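You operate a simulated robot arm through the tools that you are given. There is no shell and no other tool. Be economical: measure what you need, move in short steps, check, and stop when the job is done.

Carry out the task below with a simulated robot arm. There is one attempt and no reset: what you move stays moved.

TASK
Put one of the short steel bars from the middle of the mill table in the yellow tray. Put the cream cloth on the middle of the mill table away on the top of the steel table. Put the lug marked "73" from the middle of the mill table on the top of the grey tool cabinet. Put one of the blue cloths from the top of the grey tool cabinet on the shelf under the tub stand. Take the upright blue banded tube and leave it on the front jig shelf. Fetch the hand brush and set it on the shelf under the small parts bench. Fetch the green banded fitting and set it on top of the grey carton. Pull the good drawer open. Any order will do. Set down upright: lug, upright blue banded tube.

It is judged by the outcome, as a careful person would: the job done as asked, and still so three seconds after it is handed in. It fails if anything else is knocked over, pushed out of place, dropped, spilled or broken. Flat cloth is picked up by pressing the open fingertips on it (5 to 10 N) and closing them slowly along it; thin cloth reads only 2 to 8 mm in the jaws.

THE ROBOT
A 7-joint arm with a two-finger parallel gripper on a trunk, on a base that drives. Base frame: it is fixed to the floor where the robot stands at the start and does not move with it; the origin is under the middle of the robot, x ahead of it, y to its left, z up; the surface under the hand at the start is at about z = 1.12. Readings come in m, degrees, newtons and seconds.
Its first joint turns from -166.0 to 166.0 degrees. Places, roughly: blue cloth (8x5x3 cm) [0.6, -1.7, 0.9]; blue cloth (9x6x4 cm) [0.4, -2.1, 0.9]; blue cloth (9x7x3 cm) [0.6, -1.9, 0.9]; cream cloth (8x5x3 cm) [0.7, 0.1, 1.1]; front jig shelf [-3.5, 0.4, 0.5]; good drawer [0.6, -1.2, 0.5]; green banded fitting (7x7x5 cm) [-0.1, -2.8, 0.8]; grey carton (12x9x6 cm) [0.4, -2.9, 0.8]; hand brush (10x4x6 cm) [0.5, -2.7, 0.8]; lug [0.75, 0.25, 1.25]; shelf under the small parts bench [0, -3.5, 0.3]; shelf under the tub stand [0.8, -1.1, 0.3]; short steel bar [0.75, 0, 1.25]; top of the grey tool cabinet [0.6, -2.1, 0.8]; top of the steel table [-0.7, 0.7, 0.8]; upright blue banded tube (4x4x11 cm) [0.5, -2.2, 0.9]; yellow tray (22x15x5 cm) [-0.3, -3.9, 0.3]. Payload 1.57 kg.
The TCP is the grasp point between the finger pads, 0.03 m short of the fingertips. In the tool frame z runs along the fingers and y along their closing line. The gripper opens to 0.11 m. The fingers are 0.024 m wide and 0.012 m thick; the gripper's body (0.048 by 0.112 m) begins 0.078 m behind the TCP.
Orientation is told as [roll, pitch, yaw] about the base's x, y, z axes, in that order, counted from this pose: with the fingers straight down and closing along the base's y, the tool's x points along the base's -x, its y along +y and its z along -z.

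THE INTERFACE
- The arm moves only by the tool jog_arm. Its argument "rows" is a list of rows, each a list of 6 numbers: the shift along the base's x, y, z in m, then the turn, a rotation vector about the base's x, y, z in degrees. In form: [[tx, ty, tz, ax, ay, az], ...]. A call has 1 to 12 rows; each row shifts and turns the commanded pose from where the row before left it. "fingers" is the opening, from 0 (shut) to 1 (fully open), set as the call begins (left out, the last holds). Each row takes 0.2 s and may step no farther than 0.05 m and 8.6 degrees from the row before; otherwise, or with a gripper value out of range, the whole call is refused. Where a pose cannot be reached the arm comes as near as it can. A force on the tool above 40 N (or 10 N above the force at the start of the call, whichever is more), or a blocked arm, ends the call early, and 0.2 s more pass. Each finger travels about 0.108 m/s and halts on what it meets, pressing with about 41 N; the grip force reading is that of the motor and also rises with nothing between the fingers. The clock runs only during rows and for 0.2 s after the last one: add rows that do not move to give the fingers time. The reply holds the time, the measured pose of the TCP, the force on the tool along the base axes, the opening and the grip force, in the units named above and with some noise, with the torque about the TCP (base axes, N m) and any sound that the robot's microphone picked up.
- Cameras (640 x 400 px; columns grow to the right, rows downward): "scene" is now at [0.4812, 0.2536, 1.4649]; the picture's right is [0.69, -0.73, 0.00], its down [-0.57, -0.54, -0.63] and it looks along [0.46, 0.43, -0.78] (base axes); focal length 214 px, centre (320, 200). "wrist" rides on the gripper at [0.07, 0.016, -0.141] in the tool frame; the picture's right is [-0.23, 0.97, 0.00], its down [-0.86, -0.20, -0.48] and it looks along [-0.47, -0.11, 0.88] (tool axes); focal length 222 px, centre (320, 200). There is no depth. A picture from a camera that has moved, and an enlarged one, comes with that camera's place and axes in the base frame and with its lens.
- capture(camera): a new picture of that camera. No time passes.
- slide_trunk(by): slides the trunk up (or, below 0, down) by that many m; the arm and the scene camera ride with it, the base frame stays. It gives what a move gives, with no picture.
- drive_base(legs): drives the robot by 1 to 6 legs, each [ahead, left, turn to the left] in m, m and degrees, along the robot's own axes; the way and the turn of a leg run together, so that a leg with both is an arc; at most 1.5 m and 180 degrees a leg. The arm and the cameras ride along, it lands a little off, and it stops where it bumps. It gives what a move gives.
- head_to(pan, tilt): turns the head with the scene camera to pan (to the left, within 103 degrees either way) and tilt (down, from -29 to 69), counted from straight ahead of the robot. It gives what a move gives.
- inspect(camera, box): a new picture of the part [left, top, right, bottom] of that camera's present view, enlarged. No time passes.
- sign_off(): hands the job in; it is judged then, once.

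Work in short steps. Places have to be worked out from the pictures, the camera data and where the tool is seen: move nearer, look again, correct. Check each grasp and each placing, and mend what went wrong. You have 217 turns and 218 pictures in all, those below and enlarged ones among them. Open the gripper and draw the arm clear of the work before you hand the job in, unless the task says otherwise; then end with one line.

The tools are called as name(argument=value, ...) on one line, values as JSON. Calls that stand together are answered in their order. jog_arm: Moves the arm, as the interface text tells. Its arguments: {"type":"object","properties":{"rows":{"type":"array"},"fingers":{"type":"number"}},"required":["rows"]} The other tools are called the same way: slide_trunk (by) slides the trunk up or down; drive_base (legs) drives the base; head_to (pan, tilt) turns the head that bears the scene camera; capture (camera) takes a picture; inspect (camera, box) takes an enlarged picture of a part of a camera's view; sign_off () hands the job in.

At the start:

```text
time: 0.0
position: [0.6716, 0.1771, 1.4183]
tool_rot: [0.0, 0.0, 0.0]
contact_force: [1.0, 0.5, 0.7]
wrist_torque: [0.04, -0.03, -0.02]
opening: 0.11
finger_force: 0.1
trunk travel left (down, up): [-0.525, 0.085]
robot x, y, heading: [0.0017, 0.0012, 0.0]
head pan, tilt: [43.5, 51.1]
```

scene: 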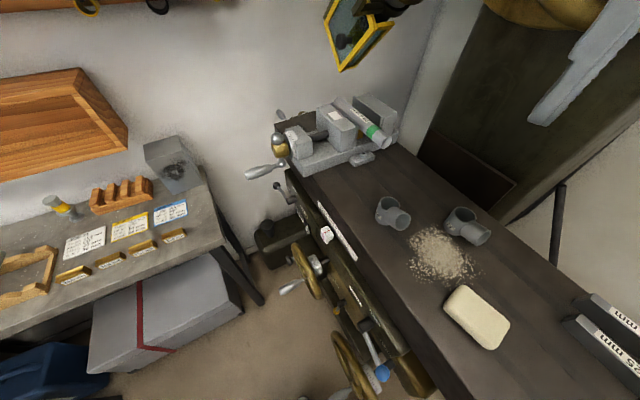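
wrist: 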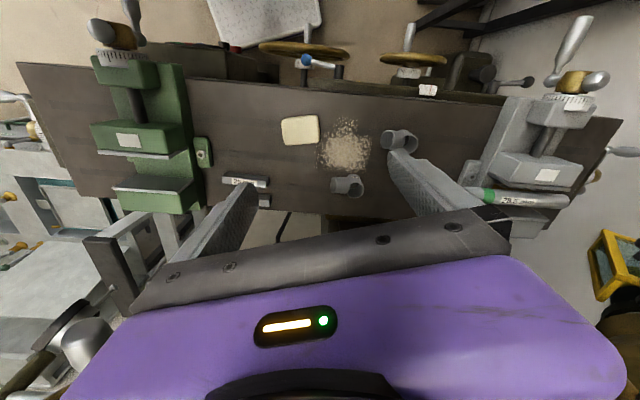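

The mill table shows two lugs, the cream cloth, swarf and two steel bars at right. I enlarge these to read the markings.

inspect(camera="scene", box=[360, 180, 520, 280])

head_to(pan=0, tilt=55)

capture(camera="scene")

```text
4.00 times, centred on (440, 230) of scene
camera zoom: at [0.4812, 0.2536, 1.4649], right [0.69, -0.73, 0.0], down [-0.57, -0.54, -0.63], along [0.46, 0.43, -0.78], focal length 858 px, centre (-160, 80)
```

zoom: 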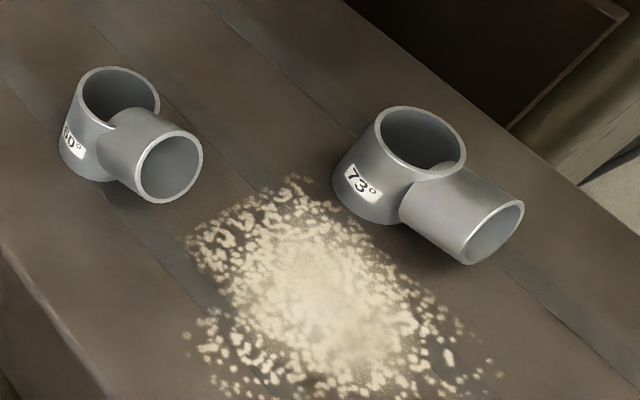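

```text
time: 1.1
position: [0.6719, 0.1764, 1.4176]
tool_rot: [-0.1, 0.0, 0.0]
contact_force: [-0.5, 0.5, 0.3]
wrist_torque: [-0.01, 0.01, 0.0]
opening: 0.11
finger_force: 0.1
trunk travel left (down, up): [-0.525, 0.085]
robot x, y, heading: [0.0029, -0.0042, 0.0]
head pan, tilt: [0.0, 55.0]
```

```text
214 pictures are left
camera scene: at [0.4982, 0.2014, 1.4599], right [0.0, -1.0, 0.0], down [-0.82, 0.0, -0.57], along [0.57, 0.0, -0.82], focal length 214 px, centre (320, 200)
```

scene: 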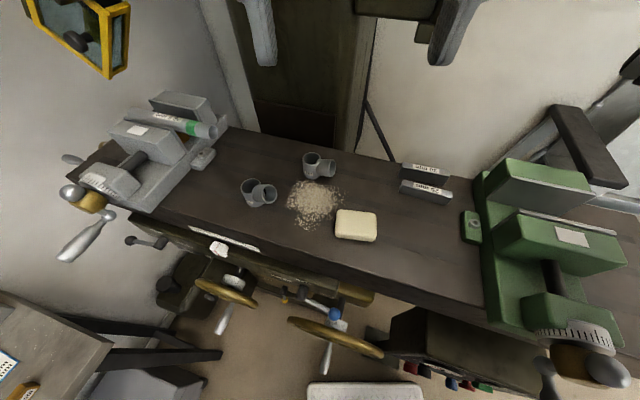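

The right-hand lug near the back is "73". The cream cloth I place near (0.664, 0.143). I turn the hand 90° so it closes along x, hovering above the cloth.

jog_arm(rows=[[0, -0.01, -0.01, 0, 0, 8.5], [0, -0.01, -0.01, 0, 0, 8.5], [0, -0.01, -0.01, 0, 0, 8.5], [0, 0, -0.01, 0, 0, 8.5], [0, 0, -0.01, 0, 0, 8.5], [0, 0, -0.01, 0, 0, 8.5], [0, 0, -0.01, 0, 0, 8.5], [0, 0, -0.01, 0, 0, 8.5], [0, 0, -0.01, 0, 0, 8.5], [0, 0, -0.01, 0, 0, 8.5], [0, 0, 0, 0, 0, 5]])

capture(camera="wrist")

capture(camera="scene")

```text
time: 3.5
position: [0.6681, 0.142, 1.3261]
tool_rot: [-0.8, -0.4, 90.0]
contact_force: [0.6, 0.0, -0.5]
wrist_torque: [-0.01, 0.0, 0.0]
opening: 0.11
finger_force: 0.1
trunk travel left (down, up): [-0.525, 0.085]
robot x, y, heading: [-0.0029, -0.0008, 0.0]
head pan, tilt: [0.0, 55.0]
```

```text
213 pictures are left
camera wrist: at [0.6497, 0.0718, 1.4666], right [-0.97, 0.23, -0.01], down [0.19, 0.85, 0.49], along [0.12, 0.47, -0.87], focal length 222 px, centre (320, 200)
```

wrist: 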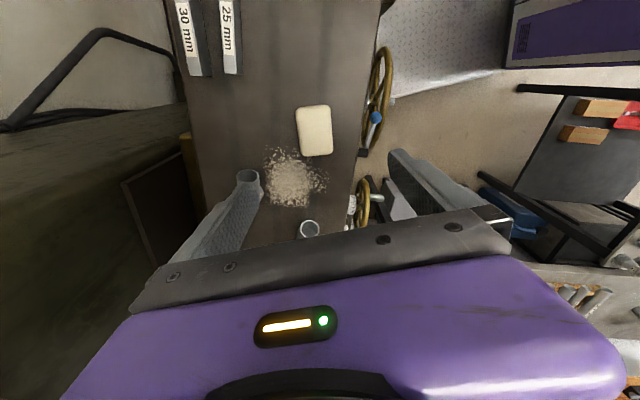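

```text
212 pictures are left
camera scene: at [0.493, 0.1978, 1.4629], right [0.0, -1.0, 0.0], down [-0.82, 0.0, -0.58], along [0.58, 0.0, -0.82], focal length 214 px, centre (320, 200)
```

scene: 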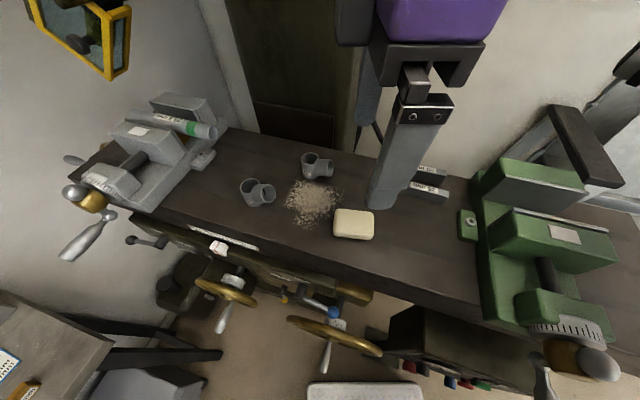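

Both views agree on the cloth at about (0.676, 0.138), top about z 1.13–1.14. I descend partly and recheck.

jog_arm(rows=[[0.008, -0.004, -0.04, 0.8, 0.4, 0], [0, 0, -0.04, 0, 0, 0], [0, 0, -0.04, 0, 0, 0], [0, 0, -0.03, 0, 0, 0]])

capture(camera="wrist")

capture(camera="scene")

```text
time: 4.5
position: [0.6812, 0.143, 1.1762]
tool_rot: [-0.3, -0.4, 90.1]
contact_force: [0.3, -1.1, -1.6]
wrist_torque: [0.02, 0.01, -0.03]
opening: 0.1098
finger_force: 0.0
trunk travel left (down, up): [-0.525, 0.085]
robot x, y, heading: [0.0012, 0.0049, 0.0]
head pan, tilt: [0.0, 55.0]
```

```text
211 pictures are left
camera wrist: at [0.6657, 0.072, 1.3162], right [-0.97, 0.22, 0.0], down [0.19, 0.85, 0.49], along [0.11, 0.47, -0.87], focal length 222 px, centre (320, 200)
```

wrist: 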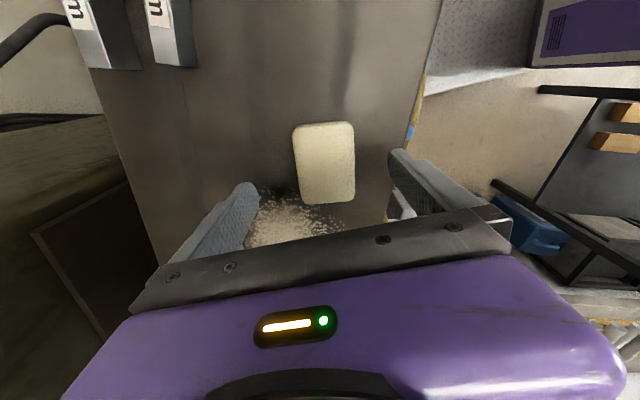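

```text
210 pictures are left
camera scene: at [0.4985, 0.2016, 1.463], right [0.0, -1.0, 0.0], down [-0.82, 0.0, -0.57], along [0.57, 0.0, -0.82], focal length 214 px, centre (320, 200)
```

scene: 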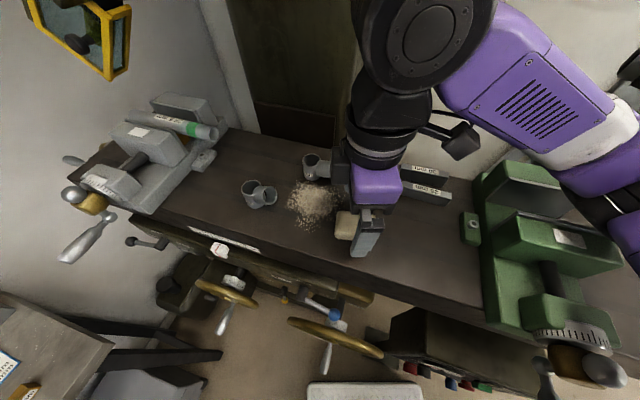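

Cloth centred between the fingers (about x 0.677, y 0.135). I descend around it until near the table.

jog_arm(rows=[[-0.004, -0.006, -0.015, 0, 0, 0], [0, 0, -0.01, 0, 0, 0], [0, 0, -0.008, 0, 0, 0], [0, 0, 0, 0, 0, 0]])

inspect(camera="scene", box=[260, 160, 460, 285])

```text
time: 5.7
position: [0.6854, 0.1299, 1.1584]
tool_rot: [-4.0, 1.8, 90.2]
contact_force: [-0.1, -0.5, 0.2]
wrist_torque: [0.01, 0.02, 0.04]
opening: 0.1101
finger_force: 0.1
trunk travel left (down, up): [-0.525, 0.085]
robot x, y, heading: [0.0019, -0.002, 0.0]
head pan, tilt: [0.0, 55.0]
stopped in row 4: the arm was blocked; the commanded pose is now the measured one
```

```text
3.20 times, centred on (360, 222) of scene
camera zoom: at [0.4944, 0.2026, 1.4604], right [0.0, -1.0, 0.0], down [-0.82, 0.0, -0.58], along [0.58, 0.0, -0.82], focal length 686 px, centre (192, 128)
```

zoom: 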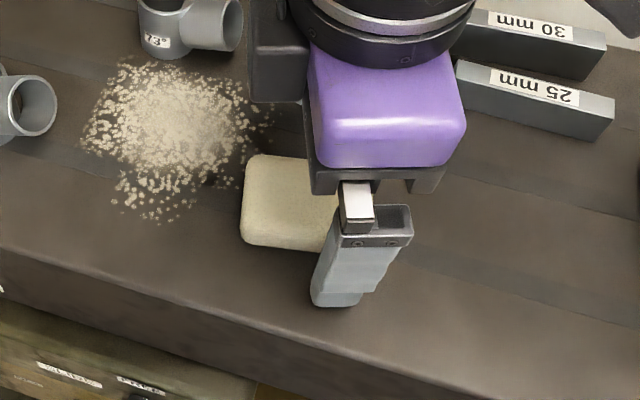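

The arm seems kinematically limited here (no force). I lift, then lower the trunk to give the arm a better posture.

jog_arm(rows=[[-0.006, 0.01, 0.03, 4, -1.8, 0], [0, 0, 0.04, 0, 0, 0], [0, 0, 0.04, 0, 0, 0], [0, 0, 0.04, 0, 0, 0]])

slide_trunk(by=-0.15)

```text
time: 6.7
position: [0.6728, 0.1423, 1.3025]
tool_rot: [-5.0, -2.7, 90.5]
contact_force: [0.2, -0.3, -0.5]
wrist_torque: [0.01, -0.04, -0.02]
opening: 0.1101
finger_force: 0.0
trunk travel left (down, up): [-0.525, 0.085]
robot x, y, heading: [-0.0036, -0.0003, 0.2]
head pan, tilt: [0.0, 55.0]
```

```text
time: 8.5
position: [0.6791, 0.1441, 1.1906]
tool_rot: [-10.4, 0.5, 90.6]
contact_force: [-0.7, 0.6, -0.1]
wrist_torque: [-0.03, 0.03, 0.01]
opening: 0.1101
finger_force: 0.1
trunk travel left (down, up): [-0.375, 0.235]
robot x, y, heading: [-0.0014, 0.0022, 0.3]
head pan, tilt: [0.0, 55.0]
```

The tool tilts as if a wrist joint is near its limit. I check by correcting the tilt here while rising slightly.

jog_arm(rows=[[0, 0, 0.02, 5, 0, 0], [0, 0, 0.02, 5, 0, 0], [0, 0, 0, 0, 0, 0]])

capture(camera="scene")

```text
time: 9.0
position: [0.6758, 0.1382, 1.2311]
tool_rot: [-13.0, -6.2, 91.2]
contact_force: [0.2, 0.5, -0.2]
wrist_torque: [0.01, 0.02, -0.03]
opening: 0.1099
finger_force: 0.0
trunk travel left (down, up): [-0.375, 0.235]
robot x, y, heading: [-0.0007, -0.0059, 0.1]
head pan, tilt: [0.0, 55.0]
stopped in row 2: the arm was blocked; the commanded pose is now the measured one
```

```text
208 pictures are left
camera scene: at [0.4942, 0.1975, 1.3162], right [0.0, -1.0, 0.0], down [-0.82, 0.0, -0.58], along [0.58, 0.0, -0.82], focal length 214 px, centre (320, 200)
```

scene: 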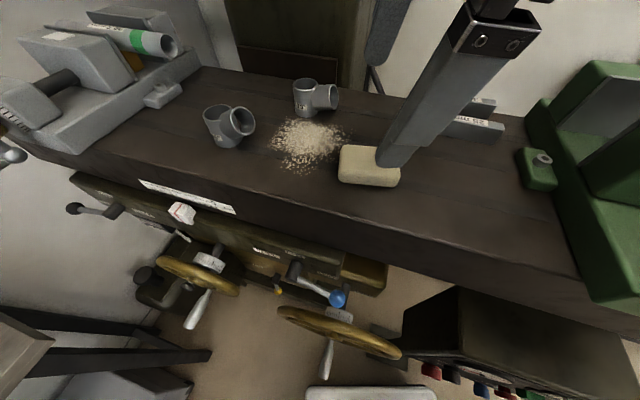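

Likely a wrist joint limit with +90° yaw. I unwind the yaw toward −90° instead and watch the tilt.

jog_arm(rows=[[0, 0, 0.03, 0, 0, -8.5], [0, 0, 0.03, 0, 0, -8.5], [0, 0, 0, 0, 0, -8.5], [0, 0, 0, 0, 0, -8.5], [0, 0, 0, 0, 0, -8.5], [0, 0, 0, 0, 0, -8.5], [0, 0, 0, 0, 0, -8.5], [0, 0, 0, 0, 0, -8.5], [0, 0, 0, 0, 0, -8.5], [0, 0, 0, 0, 0, -8.5], [0, 0, 0, 0, 0, -6]])

```text
time: 11.4
position: [0.6798, 0.1418, 1.278]
tool_rot: [-11.8, -6.3, 0.2]
contact_force: [0.4, -0.1, 0.3]
wrist_torque: [0.02, 0.0, -0.02]
opening: 0.1096
finger_force: 0.2
trunk travel left (down, up): [-0.375, 0.235]
robot x, y, heading: [0.0011, 0.0039, 0.2]
head pan, tilt: [0.0, 55.0]
```

Yaw 0 holds well. I level the tool and then continue toward −90°.

jog_arm(rows=[[0, 0, 0, 6, 3, 0], [0, 0, 0, 6, 3, 0], [0, 0, 0, 0, 0, 0]])

jog_arm(rows=[[0, 0, 0, 0, 0, -8.5], [0, 0, 0, 0, 0, -8.5], [0, 0, 0, 0, 0, -8.5], [0, 0, 0, 0, 0, -8.5], [0, 0, 0, 0, 0, -8.5], [0, 0, 0, 0, 0, -8.5], [0, 0, 0, 0, 0, -8.5], [0, 0, 0, 0, 0, -8.5], [0, 0, 0, 0, 0, -8.5], [0, 0, 0, 0, 0, -8.5], [0, 0, 0, 0, 0, -5]])

capture(camera="wrist")

```text
time: 12.2
position: [0.678, 0.144, 1.2783]
tool_rot: [0.2, -0.6, -0.4]
contact_force: [0.4, -0.3, 0.0]
wrist_torque: [-0.02, -0.01, 0.01]
opening: 0.11
finger_force: 0.1
trunk travel left (down, up): [-0.375, 0.235]
robot x, y, heading: [-0.0026, 0.0028, -0.0]
head pan, tilt: [0.0, 55.0]
```

```text
time: 14.6
position: [0.6795, 0.1425, 1.2793]
tool_rot: [0.0, -0.6, -90.5]
contact_force: [1.0, -0.4, 0.6]
wrist_torque: [0.04, 0.02, -0.02]
opening: 0.11
finger_force: 0.0
trunk travel left (down, up): [-0.375, 0.235]
robot x, y, heading: [0.0013, -0.0007, 0.1]
head pan, tilt: [0.0, 55.0]
```

```text
207 pictures are left
camera wrist: at [0.6971, 0.2141, 1.4206], right [0.97, -0.24, 0.0], down [-0.21, -0.85, 0.49], along [-0.11, -0.47, -0.87], focal length 222 px, centre (320, 200)
```

wrist: 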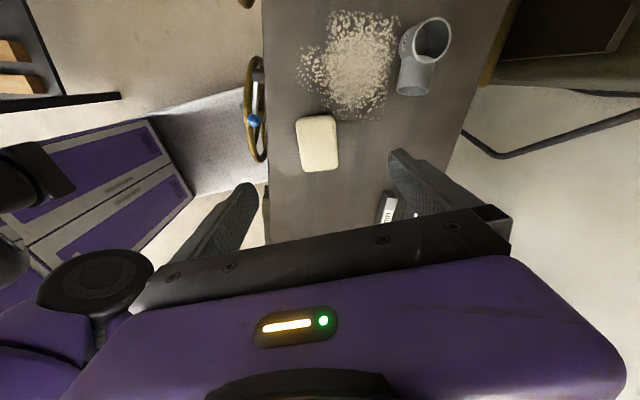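

Yaw −90° holds well, and the wrist view puts the cloth at (0.679, 0.144), right below. I descend.

jog_arm(rows=[[0, 0.001, -0.04, 0, 0, 0], [0, 0, -0.04, 0, 0, 0], [0, 0, -0.03, 0, 0, 0], [0, 0, -0.015, 0, 0, 0], [0, 0, -0.008, 0, 0, 0], [0, 0, 0, 0, 0, 0]])

capture(camera="scene")

```text
time: 16.0
position: [0.6793, 0.1439, 1.1497]
tool_rot: [0.3, -0.5, -90.4]
contact_force: [1.1, -4.5, 38.2]
wrist_torque: [0.29, 2.21, 0.32]
opening: 0.109
finger_force: 0.1
trunk travel left (down, up): [-0.375, 0.235]
robot x, y, heading: [0.0001, -0.0003, 0.1]
head pan, tilt: [0.0, 55.0]
```

```text
206 pictures are left
camera scene: at [0.4977, 0.2007, 1.3109], right [0.0, -1.0, 0.0], down [-0.82, 0.0, -0.57], along [0.57, 0.0, -0.82], focal length 214 px, centre (320, 200)
```

scene: 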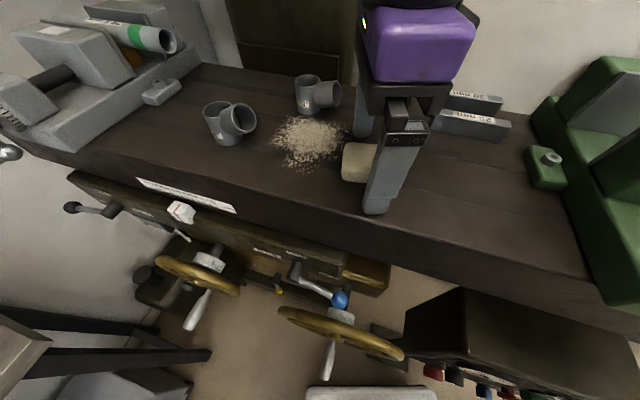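

The fingertips touch the table (z ≈ 1.119). I back up slightly and close.

jog_arm(rows=[[0, 0, 0.008, 0, 0, 0], [0, 0, 0, 0, 0, 0]])

jog_arm(rows=[[0, 0, 0, 0, 0, 0], [0, 0, 0, 0, 0, 0], [0, 0, 0, 0, 0, 0], [0, 0, 0, 0, 0, 0]], fingers=0.1)

```text
time: 16.6
position: [0.6801, 0.1448, 1.1558]
tool_rot: [0.1, -0.7, -90.4]
contact_force: [0.8, 0.1, -0.1]
wrist_torque: [-0.01, 0.0, -0.01]
opening: 0.1098
finger_force: 0.0
trunk travel left (down, up): [-0.375, 0.235]
robot x, y, heading: [-0.0007, -0.0016, -0.0]
head pan, tilt: [0.0, 55.0]
```

```text
time: 17.6
position: [0.6808, 0.1442, 1.1561]
tool_rot: [0.1, -0.6, -90.4]
contact_force: [-0.4, 0.9, -0.1]
wrist_torque: [0.01, 0.03, -0.02]
opening: 0.0506
finger_force: 40.9
trunk travel left (down, up): [-0.375, 0.235]
robot x, y, heading: [0.0011, 0.0007, 0.1]
head pan, tilt: [0.0, 55.0]
```

Gripped at 5 cm. I lift and look left for the steel table.

jog_arm(rows=[[0, 0, 0.04, 0, 0, 0], [0, 0, 0.05, 0, 0, 0], [-0.01, 0, 0.05, 0, 0, 0], [-0.02, 0, 0.05, 0, 0, 0], [-0.02, 0, 0, 0, 0, 0]])

head_to(pan=103, tilt=25)

capture(camera="scene")

capture(camera="wrist")

```text
refused: row 3 steps farther than a row can; nothing moved
```

```text
time: 19.4
position: [0.6804, 0.143, 1.156]
tool_rot: [0.1, -0.5, -90.3]
contact_force: [0.1, 0.2, 0.1]
wrist_torque: [0.01, 0.07, -0.01]
opening: 0.0501
finger_force: 41.4
trunk travel left (down, up): [-0.375, 0.235]
robot x, y, heading: [-0.0025, 0.0017, -0.2]
head pan, tilt: [103.0, 25.0]
```

```text
205 pictures are left
camera scene: at [0.4057, 0.291, 1.3539], right [0.97, 0.22, 0.0], down [0.09, -0.41, -0.91], along [-0.2, 0.88, -0.42], focal length 214 px, centre (320, 200)
```

scene: 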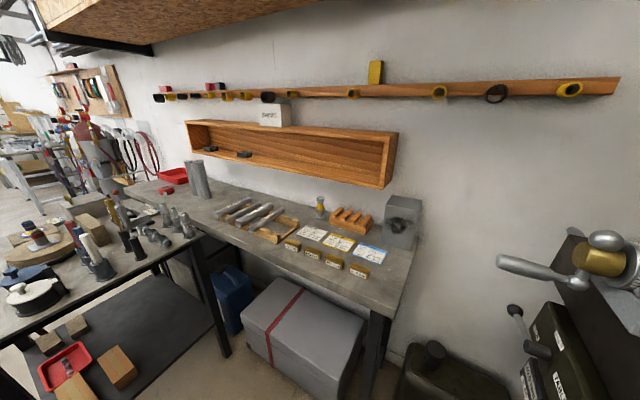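

```text
204 pictures are left
camera wrist: at [0.6969, 0.2152, 1.2965], right [0.97, -0.23, 0.0], down [-0.21, -0.85, 0.49], along [-0.11, -0.47, -0.87], focal length 222 px, centre (320, 200)
```

wrist: 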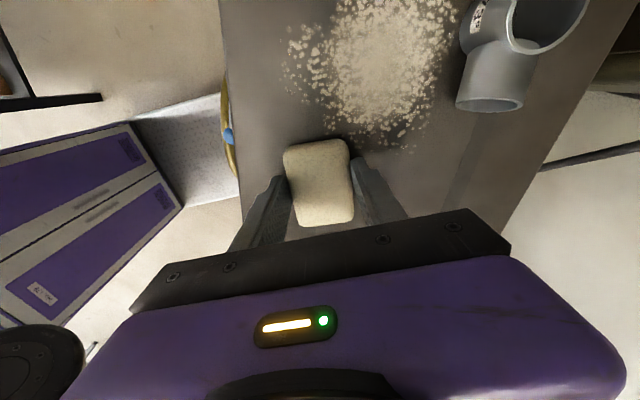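

The steel table is to the rear-left. I lift the cloth straight up, then tuck.

jog_arm(rows=[[0, 0, 0.04, 0, 0, 0], [0, 0, 0.05, 0, 0, 0], [-0.01, 0, 0.045, 0, 0, 0], [-0.02, 0, 0.04, 0, 0, 0], [-0.02, 0, 0, 0, 0, 0]])

drive_base(legs=[[-0.3, -0.1, 0]])

capture(camera="scene")

```text
time: 20.6
position: [0.6433, 0.1343, 1.3201]
tool_rot: [-2.0, 0.6, -90.0]
contact_force: [-0.1, -0.2, -0.4]
wrist_torque: [0.03, -0.02, -0.04]
opening: 0.05
finger_force: 41.4
out of reach, approached as far as the arm can: row 5
trunk travel left (down, up): [-0.375, 0.235]
robot x, y, heading: [-0.0004, 0.0009, 0.1]
head pan, tilt: [103.0, 25.0]
```

```text
time: 22.8
position: [0.3414, 0.0314, 1.3221]
tool_rot: [-1.7, 1.0, -89.9]
contact_force: [1.0, 0.6, -0.7]
wrist_torque: [-0.04, 0.01, 0.0]
opening: 0.0491
finger_force: 40.8
trunk travel left (down, up): [-0.375, 0.235]
robot x, y, heading: [-0.299, -0.1035, 0.3]
head pan, tilt: [103.0, 25.0]
```

```text
203 pictures are left
camera scene: at [0.1022, 0.1902, 1.3539], right [0.97, 0.23, 0.0], down [0.1, -0.41, -0.91], along [-0.21, 0.88, -0.42], focal length 214 px, centre (320, 200)
```

scene: 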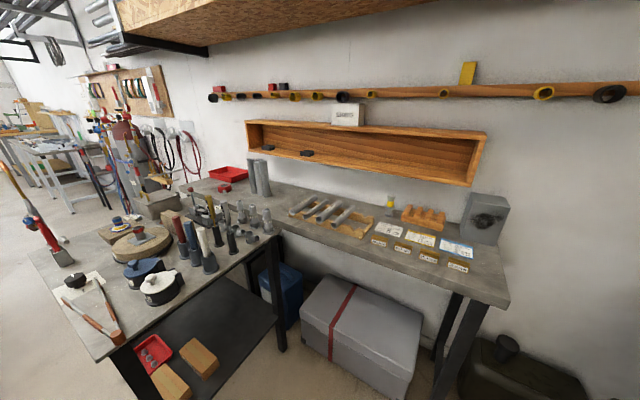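

The steel table's near corner is about (−0.45, 0.37), crowded with pots and fittings. I turn left to face it and look from above.

drive_base(legs=[[0, 0, 110]])

head_to(pan=15, tilt=40)

capture(camera="scene")

```text
time: 27.8
position: [-0.6443, 0.4579, 1.3215]
tool_rot: [-2.0, 1.2, 19.6]
contact_force: [-0.8, -0.3, 0.0]
wrist_torque: [0.0, 0.03, -0.01]
opening: 0.0488
finger_force: 41.0
trunk travel left (down, up): [-0.375, 0.235]
robot x, y, heading: [-0.2987, -0.1003, 109.8]
head pan, tilt: [103.0, 25.0]
```

```text
time: 29.4
position: [-0.6441, 0.4572, 1.3205]
tool_rot: [-2.3, 1.3, 19.6]
contact_force: [-0.6, -0.2, 0.5]
wrist_torque: [0.01, 0.0, 0.0]
opening: 0.048
finger_force: 40.8
trunk travel left (down, up): [-0.375, 0.235]
robot x, y, heading: [-0.3002, -0.1056, 109.9]
head pan, tilt: [15.0, 40.0]
```

```text
202 pictures are left
camera scene: at [-0.6846, 0.3021, 1.3306], right [0.82, 0.57, 0.0], down [0.37, -0.53, -0.77], along [-0.44, 0.63, -0.64], focal length 214 px, centre (320, 200)
```

scene: 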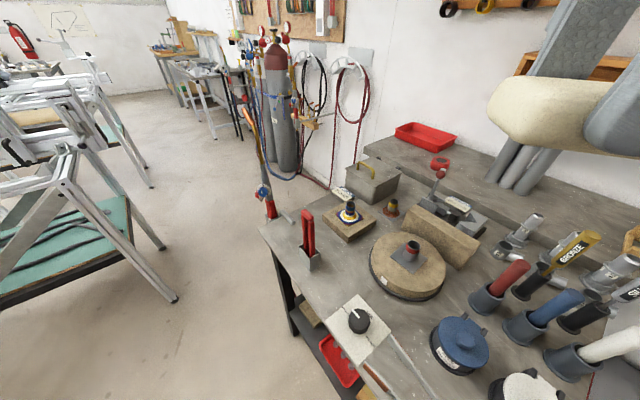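

A free pocket appears around (−0.82, 0.61), left of the round disk and behind the white card. I zoom in.

inspect(camera="scene", box=[240, 170, 480, 400])

capture(camera="wrist")

```text
1.74 times, centred on (360, 285) of scene
camera zoom: at [-0.6846, 0.3021, 1.3306], right [0.82, 0.57, 0.0], down [0.37, -0.53, -0.77], along [-0.44, 0.63, -0.64], focal length 373 px, centre (250, 52)
```

zoom: 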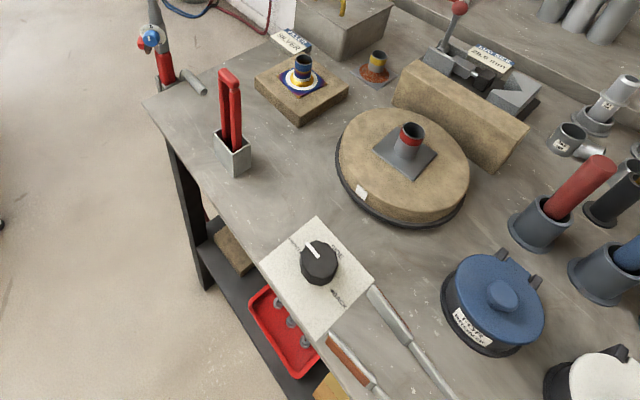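

```text
200 pictures are left
camera wrist: at [-0.713, 0.456, 1.4631], right [-0.11, 0.99, -0.04], down [0.88, 0.12, 0.47], along [0.47, 0.02, -0.88], focal length 222 px, centre (320, 200)
```

wrist: 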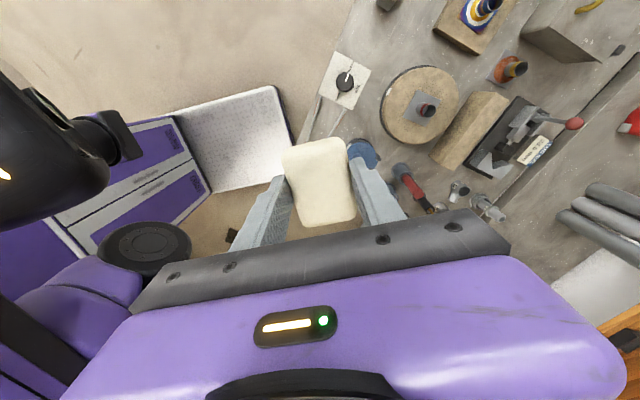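

The pocket's center is near (−0.816, 0.635), about 15 cm each way. I move over it with yaw ≈36° (closing line from board to card), then lower the trunk.

jog_arm(rows=[[-0.034, 0.0355, 0, 0, 0, 4], [-0.034, 0.0355, 0, 0, 0, 4], [-0.034, 0.0355, 0, 0, 0, 4], [-0.034, 0.0355, 0, 0, 0, 4], [-0.034, 0.0355, 0, 0, 0, 0], [0, 0, 0, 0, 0, 0]])

slide_trunk(by=-0.27)

capture(camera="scene")

capture(camera="wrist")

```text
time: 30.8
position: [-0.8108, 0.638, 1.2997]
tool_rot: [-3.8, 2.1, 35.5]
contact_force: [0.6, 0.3, 0.7]
wrist_torque: [0.01, 0.01, 0.0]
opening: 0.0487
finger_force: 40.8
trunk travel left (down, up): [-0.375, 0.235]
robot x, y, heading: [-0.3014, -0.105, 109.9]
head pan, tilt: [15.0, 40.0]
```

```text
time: 33.5
position: [-0.8125, 0.6379, 1.0275]
tool_rot: [-3.9, 1.9, 35.6]
contact_force: [-0.5, 0.2, 0.0]
wrist_torque: [0.0, 0.0, -0.02]
opening: 0.0485
finger_force: 41.0
trunk travel left (down, up): [-0.105, 0.505]
robot x, y, heading: [-0.3034, -0.0993, 109.8]
head pan, tilt: [15.0, 40.0]
```

```text
199 pictures are left
camera scene: at [-0.6845, 0.3021, 1.0606], right [0.82, 0.57, 0.0], down [0.37, -0.53, -0.77], along [-0.44, 0.63, -0.64], focal length 214 px, centre (320, 200)
```

scene: 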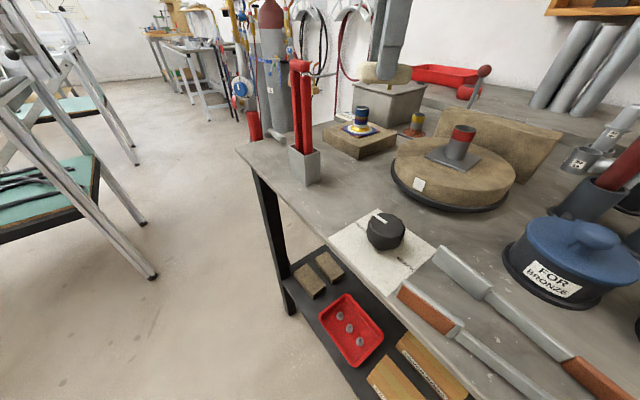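

```text
198 pictures are left
camera wrist: at [-0.8807, 0.6208, 1.17], right [-0.38, 0.92, -0.07], down [0.81, 0.37, 0.46], along [0.45, 0.12, -0.88], focal length 222 px, centre (320, 200)
```

wrist: 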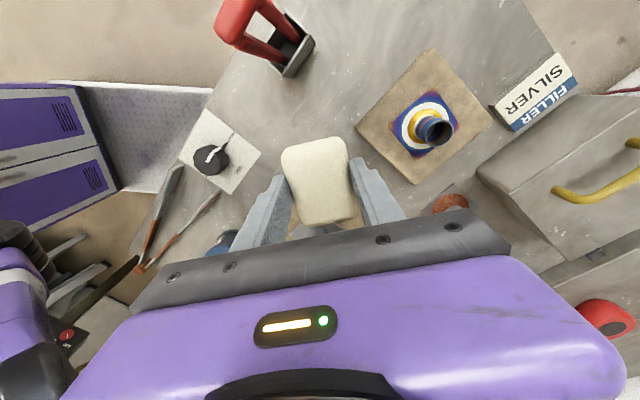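

Triangulating the card corner gives table z ≈ 0.837, so the pocket centre is about (−0.813, 0.608). I shift there, level the tool and descend partway.

jog_arm(rows=[[0, -0.03, 0, 4.3, 0.7, 0], [0, 0, -0.04, 0, 0, 0], [0, 0, -0.04, 0, 0, 0], [0, 0, -0.04, 0, 0, 0], [0, 0, 0, 0, 0, 0]])

capture(camera="scene")

capture(camera="wrist")

```text
time: 34.7
position: [-0.8139, 0.6021, 0.9304]
tool_rot: [2.1, -0.7, 35.6]
contact_force: [1.0, -1.5, -0.1]
wrist_torque: [0.03, 0.0, -0.03]
opening: 0.0486
finger_force: 41.4
trunk travel left (down, up): [-0.105, 0.505]
robot x, y, heading: [-0.303, -0.1021, 109.9]
head pan, tilt: [15.0, 40.0]
```

```text
197 pictures are left
camera scene: at [-0.6845, 0.3021, 1.0606], right [0.82, 0.57, 0.0], down [0.37, -0.53, -0.77], along [-0.44, 0.63, -0.64], focal length 214 px, centre (320, 200)
```

scene: 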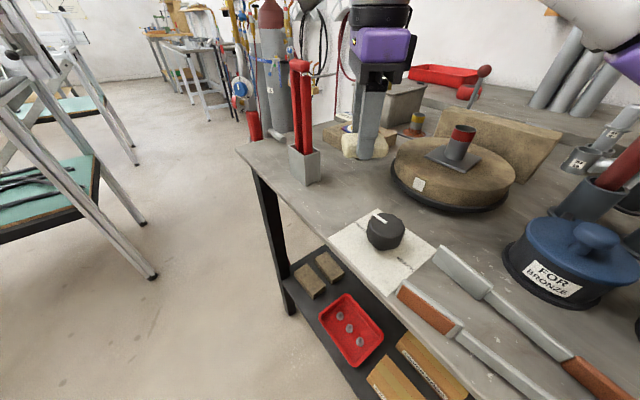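

```text
196 pictures are left
camera wrist: at [-0.8759, 0.5696, 1.0717], right [-0.38, 0.92, 0.04], down [0.82, 0.32, 0.48], along [0.43, 0.22, -0.88], focal length 222 px, centre (320, 200)
```

wrist: 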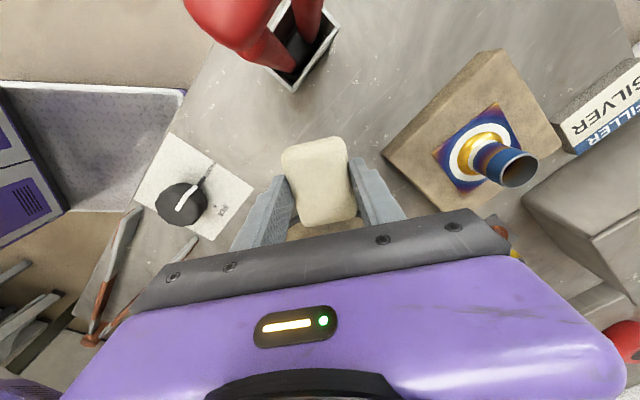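

The red clamp handles rise to z ≈ 1.02 right where the wrist camera would go. I raise and turn the hand to yaw 155° so the camera sits on the card's side, centring at (−0.805, 0.585).

jog_arm(rows=[[0, 0, 0.04, 0, 0, 0], [0, 0, 0.04, 0, 0, 8.5], [0.003, -0.003, 0, 0, 0, 8.5], [0.003, -0.003, 0, 0, 0, 8.5], [0.003, -0.003, 0, 0, 0, 8.5], [0, -0.003, 0, 0, 0, 8.5], [0, -0.003, 0, 0, 0, 8.5], [0, -0.003, 0, 0, 0, 8.5], [0, 0, 0, 0, 0, 8.5], [0, 0, 0, 0, 0, 8.5]])

jog_arm(rows=[[0, 0, 0, 0, 0, 8.5], [0, 0, 0, 0, 0, 8.5], [0, 0, 0, 0, 0, 8.5], [0, 0, 0, 0, 0, 8.5], [0, 0, 0, 0, 0, 8.5], [0, 0, 0, 0, 0, 0]])

capture(camera="wrist")

capture(camera="scene")

```text
time: 36.9
position: [-0.803, 0.5845, 1.0097]
tool_rot: [2.1, -0.6, 112.2]
contact_force: [0.1, 0.8, -0.2]
wrist_torque: [0.0, -0.01, -0.01]
opening: 0.0487
finger_force: 40.9
trunk travel left (down, up): [-0.105, 0.505]
robot x, y, heading: [-0.3027, -0.103, 110.0]
head pan, tilt: [15.0, 40.0]
```

```text
time: 38.3
position: [-0.8031, 0.5848, 1.0083]
tool_rot: [2.3, -0.5, 154.8]
contact_force: [0.8, 0.0, 0.6]
wrist_torque: [-0.02, 0.01, 0.0]
opening: 0.0489
finger_force: 40.7
trunk travel left (down, up): [-0.105, 0.505]
robot x, y, heading: [-0.2996, -0.0986, 110.0]
head pan, tilt: [15.0, 40.0]
```

```text
195 pictures are left
camera wrist: at [-0.7429, 0.545, 1.151], right [-0.62, -0.78, 0.04], down [-0.68, 0.56, 0.48], along [-0.4, 0.27, -0.88], focal length 222 px, centre (320, 200)
```

wrist: 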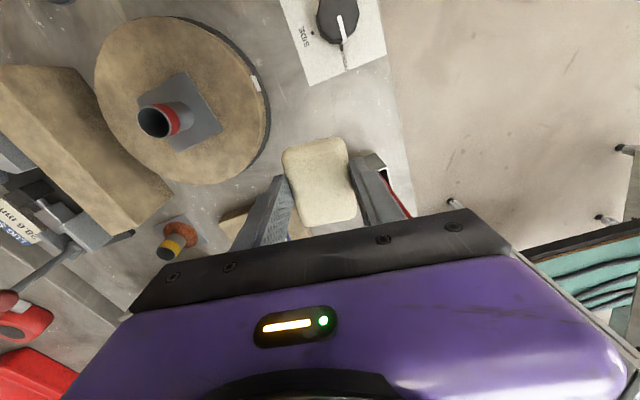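

```text
194 pictures are left
camera scene: at [-0.6845, 0.3021, 1.0606], right [0.82, 0.57, 0.0], down [0.37, -0.53, -0.77], along [-0.44, 0.63, -0.64], focal length 214 px, centre (320, 200)
```

scene: 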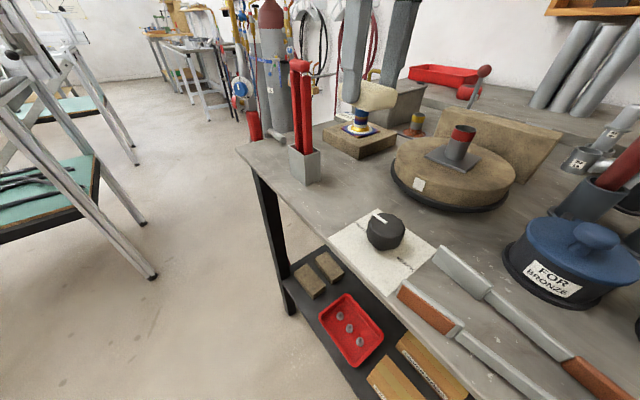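

Orientation good with clearance from the clamp. I level and descend.

jog_arm(rows=[[0.006, 0, -0.03, 1.9, -1.4, 0], [0, 0, -0.04, 0, 0, 0], [0, 0, -0.03, 0, 0, 0], [0, 0, -0.015, 0, 0, 0], [0, 0, 0, 0, 0, 0]])

capture(camera="scene")

```text
time: 39.5
position: [-0.7962, 0.5858, 0.8952]
tool_rot: [-0.2, -0.1, 154.6]
contact_force: [0.3, 0.4, -0.1]
wrist_torque: [0.0, 0.01, -0.02]
opening: 0.0484
finger_force: 40.9
trunk travel left (down, up): [-0.105, 0.505]
robot x, y, heading: [-0.3003, -0.103, 109.7]
head pan, tilt: [15.0, 40.0]
```

```text
193 pictures are left
camera scene: at [-0.6845, 0.3021, 1.0606], right [0.82, 0.57, 0.0], down [0.37, -0.53, -0.77], along [-0.44, 0.63, -0.64], focal length 214 px, centre (320, 200)
```

scene: 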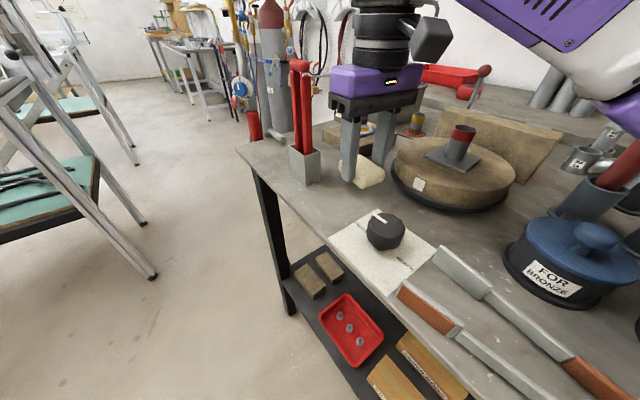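

Clear of neighbours. I go on down until the cloth or tips touch.

jog_arm(rows=[[0, 0, -0.01, 0, 0, 0], [0, 0, -0.006, 0, 0, 0], [0, 0, -0.005, 0, 0, 0], [0, 0, 0, 0, 0, 0]])

inspect(camera="scene", box=[280, 110, 440, 210])

```text
time: 40.5
position: [-0.7977, 0.5851, 0.8772]
tool_rot: [-0.2, -0.3, 154.7]
contact_force: [-1.2, 2.7, 17.5]
wrist_torque: [0.1, 0.68, -0.02]
opening: 0.0483
finger_force: 40.6
trunk travel left (down, up): [-0.105, 0.505]
robot x, y, heading: [-0.3004, -0.104, 109.8]
head pan, tilt: [15.0, 40.0]
```

```text
4.00 times, centred on (360, 160) of scene
camera zoom: at [-0.6843, 0.3018, 1.0611], right [0.82, 0.57, 0.0], down [0.37, -0.53, -0.77], along [-0.44, 0.63, -0.64], focal length 858 px, centre (160, 360)
```

zoom: 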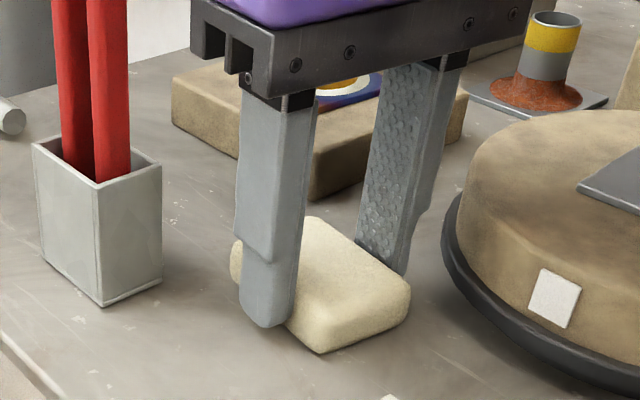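

Contact at 17 N with the cloth on the table. I open slightly (to ~0.075) and rise straight up.

jog_arm(rows=[[0, 0, 0, 0, 0, 0], [0, 0, 0, 0, 0, 0], [0, 0, 0, 0, 0, 0], [0, 0, 0.04, 0, 0, 0], [0, 0, 0.05, 0, 0, 0], [0, 0, 0.05, 0, 0, 0], [0, 0, 0.05, 0, 0, 0]], fingers=0.7)

capture(camera="scene")

```text
time: 42.1
position: [-0.7968, 0.5906, 1.047]
tool_rot: [2.0, 0.9, 154.4]
contact_force: [-0.8, -0.2, 0.1]
wrist_torque: [0.1, -0.04, 0.05]
opening: 0.0769
finger_force: 0.1
trunk travel left (down, up): [-0.105, 0.505]
robot x, y, heading: [-0.3024, -0.1018, 109.4]
head pan, tilt: [15.0, 40.0]
```

```text
191 pictures are left
camera scene: at [-0.6844, 0.3021, 1.0604], right [0.82, 0.57, 0.0], down [0.37, -0.53, -0.77], along [-0.44, 0.63, -0.64], focal length 214 px, centre (320, 200)
```

scene: 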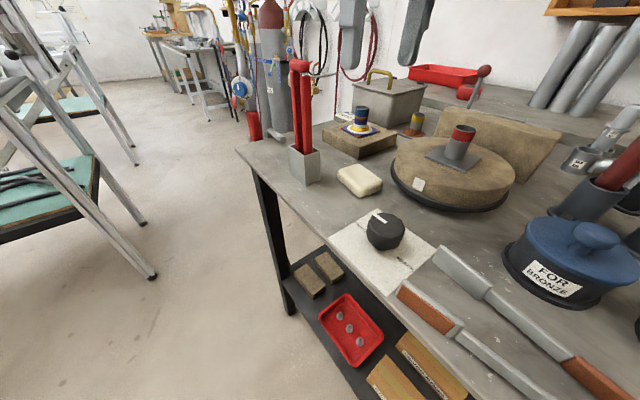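

The cloth rests in place. I raise the trunk, draw the arm in, and go back to the mill table.

slide_trunk(by=0.27)

jog_arm(rows=[[0.014, -0.04, 0, 0, 0, -8.5], [0.014, -0.04, 0, 0, 0, -8.5], [0.014, -0.04, 0, 0, 0, -8.5], [0.014, -0.03, 0, 0, 0, -8.5], [0, 0, 0, 0, 0, -8.5], [0, 0, 0, 0, 0, -8.5], [0, 0, 0, 0, 0, -8.5], [0, 0, 0, 0, 0, -8.5], [0, 0, 0, 0, 0, -8.5]], fingers=1)

drive_base(legs=[[0, 0, -110], [0.3, 0.1, 0]])

head_to(pan=0, tilt=55)

capture(camera="scene")

capture(camera="wrist")

```text
time: 44.9
position: [-0.8007, 0.587, 1.3145]
tool_rot: [1.5, 1.2, 154.6]
contact_force: [0.5, 0.0, 0.5]
wrist_torque: [0.0, -0.04, 0.0]
opening: 0.077
finger_force: 0.0
trunk travel left (down, up): [-0.375, 0.235]
robot x, y, heading: [-0.3001, -0.0995, 110.0]
head pan, tilt: [15.0, 40.0]
```

```text
time: 46.9
position: [-0.7433, 0.4326, 1.3318]
tool_rot: [-0.2, 0.0, 77.9]
contact_force: [-0.2, -0.4, 0.2]
wrist_torque: [-0.01, -0.03, -0.03]
opening: 0.1099
finger_force: 0.0
trunk travel left (down, up): [-0.375, 0.235]
robot x, y, heading: [-0.3007, -0.1019, 110.0]
head pan, tilt: [15.0, 40.0]
```

```text
time: 53.6
position: [0.6517, 0.2449, 1.3332]
tool_rot: [-0.2, 0.1, -30.8]
contact_force: [-0.6, -1.0, -0.1]
wrist_torque: [0.0, -0.01, -0.01]
opening: 0.1099
finger_force: 0.2
trunk travel left (down, up): [-0.375, 0.235]
robot x, y, heading: [-0.0014, 0.0014, 0.8]
head pan, tilt: [15.0, 40.0]
```

```text
time: 54.3
position: [0.6499, 0.2437, 1.3314]
tool_rot: [-0.2, 0.1, -30.8]
contact_force: [0.6, 0.5, -0.2]
wrist_torque: [-0.01, 0.02, -0.03]
opening: 0.1099
finger_force: 0.1
trunk travel left (down, up): [-0.375, 0.235]
robot x, y, heading: [-0.0015, -0.0001, 1.0]
head pan, tilt: [0.0, 55.0]
```

```text
190 pictures are left
camera scene: at [0.4946, 0.2102, 1.3099], right [0.02, -1.0, 0.0], down [-0.82, -0.01, -0.57], along [0.57, 0.01, -0.82], focal length 214 px, centre (320, 200)
```

scene: 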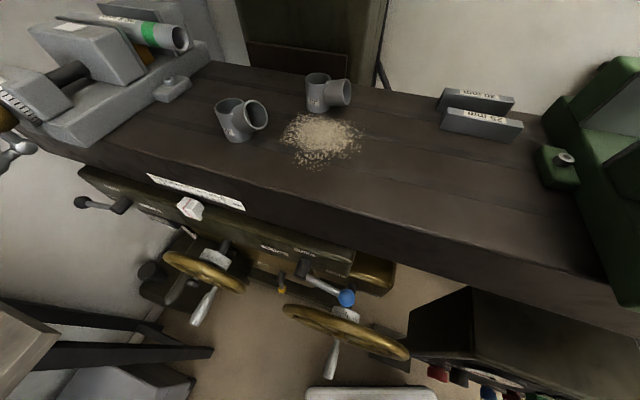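

```text
189 pictures are left
camera wrist: at [0.5995, 0.2942, 1.4732], right [0.69, 0.72, 0.0], down [0.63, -0.61, 0.48], along [0.34, -0.33, -0.88], focal length 222 px, centre (320, 200)
```

wrist: 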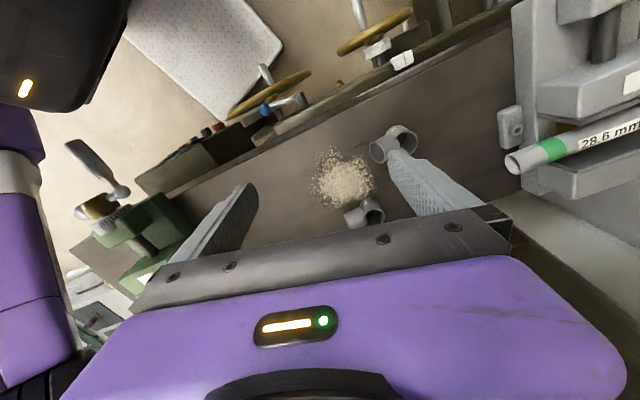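

The lug 73 ring is near (0.808, 0.22), height ≈4.5 cm, branch toward −y. I position above it at yaw −90°.

jog_arm(rows=[[0.03, -0.004, 0, 0, 0, -8.5], [0.03, -0.004, 0, 0, 0, -8.5], [0.03, -0.004, 0, 0, 0, -8.5], [0.03, -0.004, 0, 0, 0, -8.5], [0.03, -0.004, -0.02, 0, 0, -8.5], [0.009, 0, -0.03, 0, 0, -8.5], [0, 0, -0.03, 0, 0, -8.2], [0, 0, 0, 0, 0, 0]])

capture(camera="wrist")

capture(camera="scene")

```text
time: 54.9
position: [0.6875, 0.2403, 1.3292]
tool_rot: [-0.7, 0.9, -42.1]
contact_force: [-8.2, 5.7, -3.6]
wrist_torque: [-0.56, -0.81, 0.08]
opening: 0.11
finger_force: 0.1
trunk travel left (down, up): [-0.375, 0.235]
robot x, y, heading: [-0.0007, -0.0006, 1.0]
head pan, tilt: [0.0, 55.0]
stopped in row 2: the force on the tool passed its limit at 76 N (the readings are from after the stop); the commanded pose is now the measured one
```

```text
188 pictures are left
camera wrist: at [0.6504, 0.2992, 1.4718], right [0.82, 0.57, -0.02], down [0.51, -0.72, 0.47], along [0.25, -0.39, -0.88], focal length 222 px, centre (320, 200)
```

wrist: 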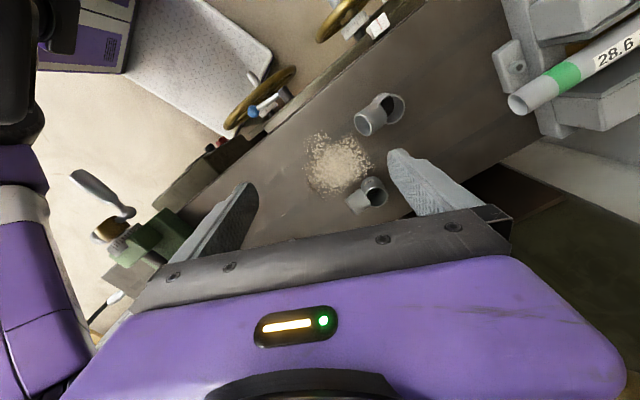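

```text
187 pictures are left
camera scene: at [0.4937, 0.2108, 1.31], right [0.02, -1.0, 0.0], down [-0.82, -0.01, -0.57], along [0.57, 0.01, -0.82], focal length 214 px, centre (320, 200)
```

scene: 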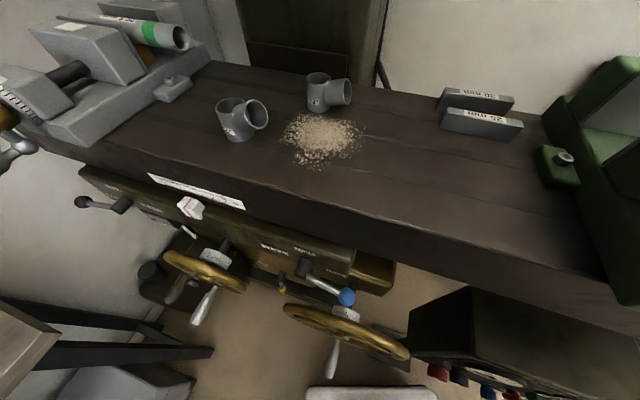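

Something was touched at height. I back off slightly and look up ahead.

jog_arm(rows=[[-0.03, 0, 0, 0, 0, 0], [0, 0, 0, 0, 0, 0]])

head_to(pan=0, tilt=5)

capture(camera="scene")

head_to(pan=0, tilt=-25)

capture(camera="scene")

```text
time: 55.5
position: [0.6598, 0.2401, 1.3306]
tool_rot: [-0.6, 0.8, -42.3]
contact_force: [0.8, 0.7, 0.4]
wrist_torque: [0.01, -0.02, 0.02]
opening: 0.1102
finger_force: 0.0
trunk travel left (down, up): [-0.375, 0.235]
robot x, y, heading: [-0.0024, 0.0047, 0.8]
head pan, tilt: [0.0, 55.0]
```

```text
time: 56.7
position: [0.6592, 0.2392, 1.33]
tool_rot: [-0.6, 0.9, -42.4]
contact_force: [0.0, -0.6, -0.1]
wrist_torque: [0.02, 0.01, -0.01]
opening: 0.11
finger_force: 0.1
trunk travel left (down, up): [-0.375, 0.235]
robot x, y, heading: [-0.005, 0.0015, 0.8]
head pan, tilt: [0.0, 5.0]
```

```text
186 pictures are left
camera scene: at [0.5142, 0.2106, 1.3863], right [0.02, -1.0, 0.0], down [-0.09, 0.0, -1.0], along [1.0, 0.02, -0.09], focal length 214 px, centre (320, 200)
```

scene: 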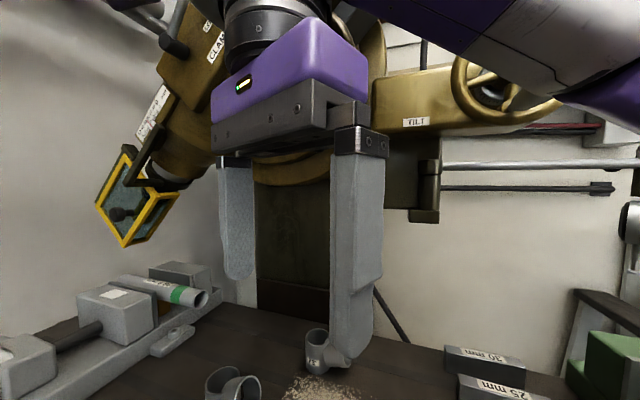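

```text
time: 57.6
position: [0.6602, 0.2395, 1.3295]
tool_rot: [-0.6, 1.0, -42.5]
contact_force: [-0.1, 0.6, 0.0]
wrist_torque: [-0.03, 0.0, -0.01]
opening: 0.1102
finger_force: 0.1
trunk travel left (down, up): [-0.375, 0.235]
robot x, y, heading: [0.0025, 0.0001, 0.7]
head pan, tilt: [0.0, -25.0]
```

```text
185 pictures are left
camera scene: at [0.4934, 0.2103, 1.4299], right [0.02, -1.0, 0.0], down [0.42, 0.01, -0.91], along [0.91, 0.01, 0.42], focal length 214 px, centre (320, 200)
```

scene: 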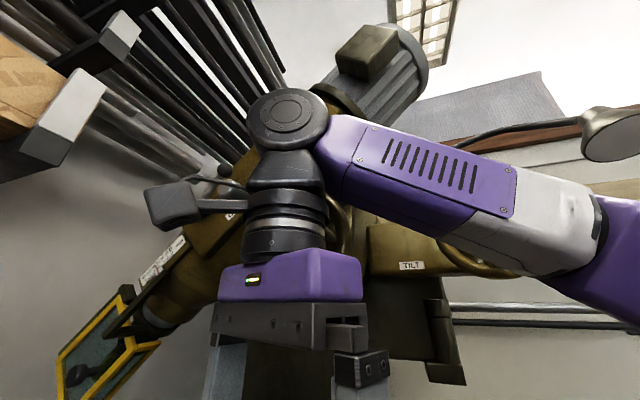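

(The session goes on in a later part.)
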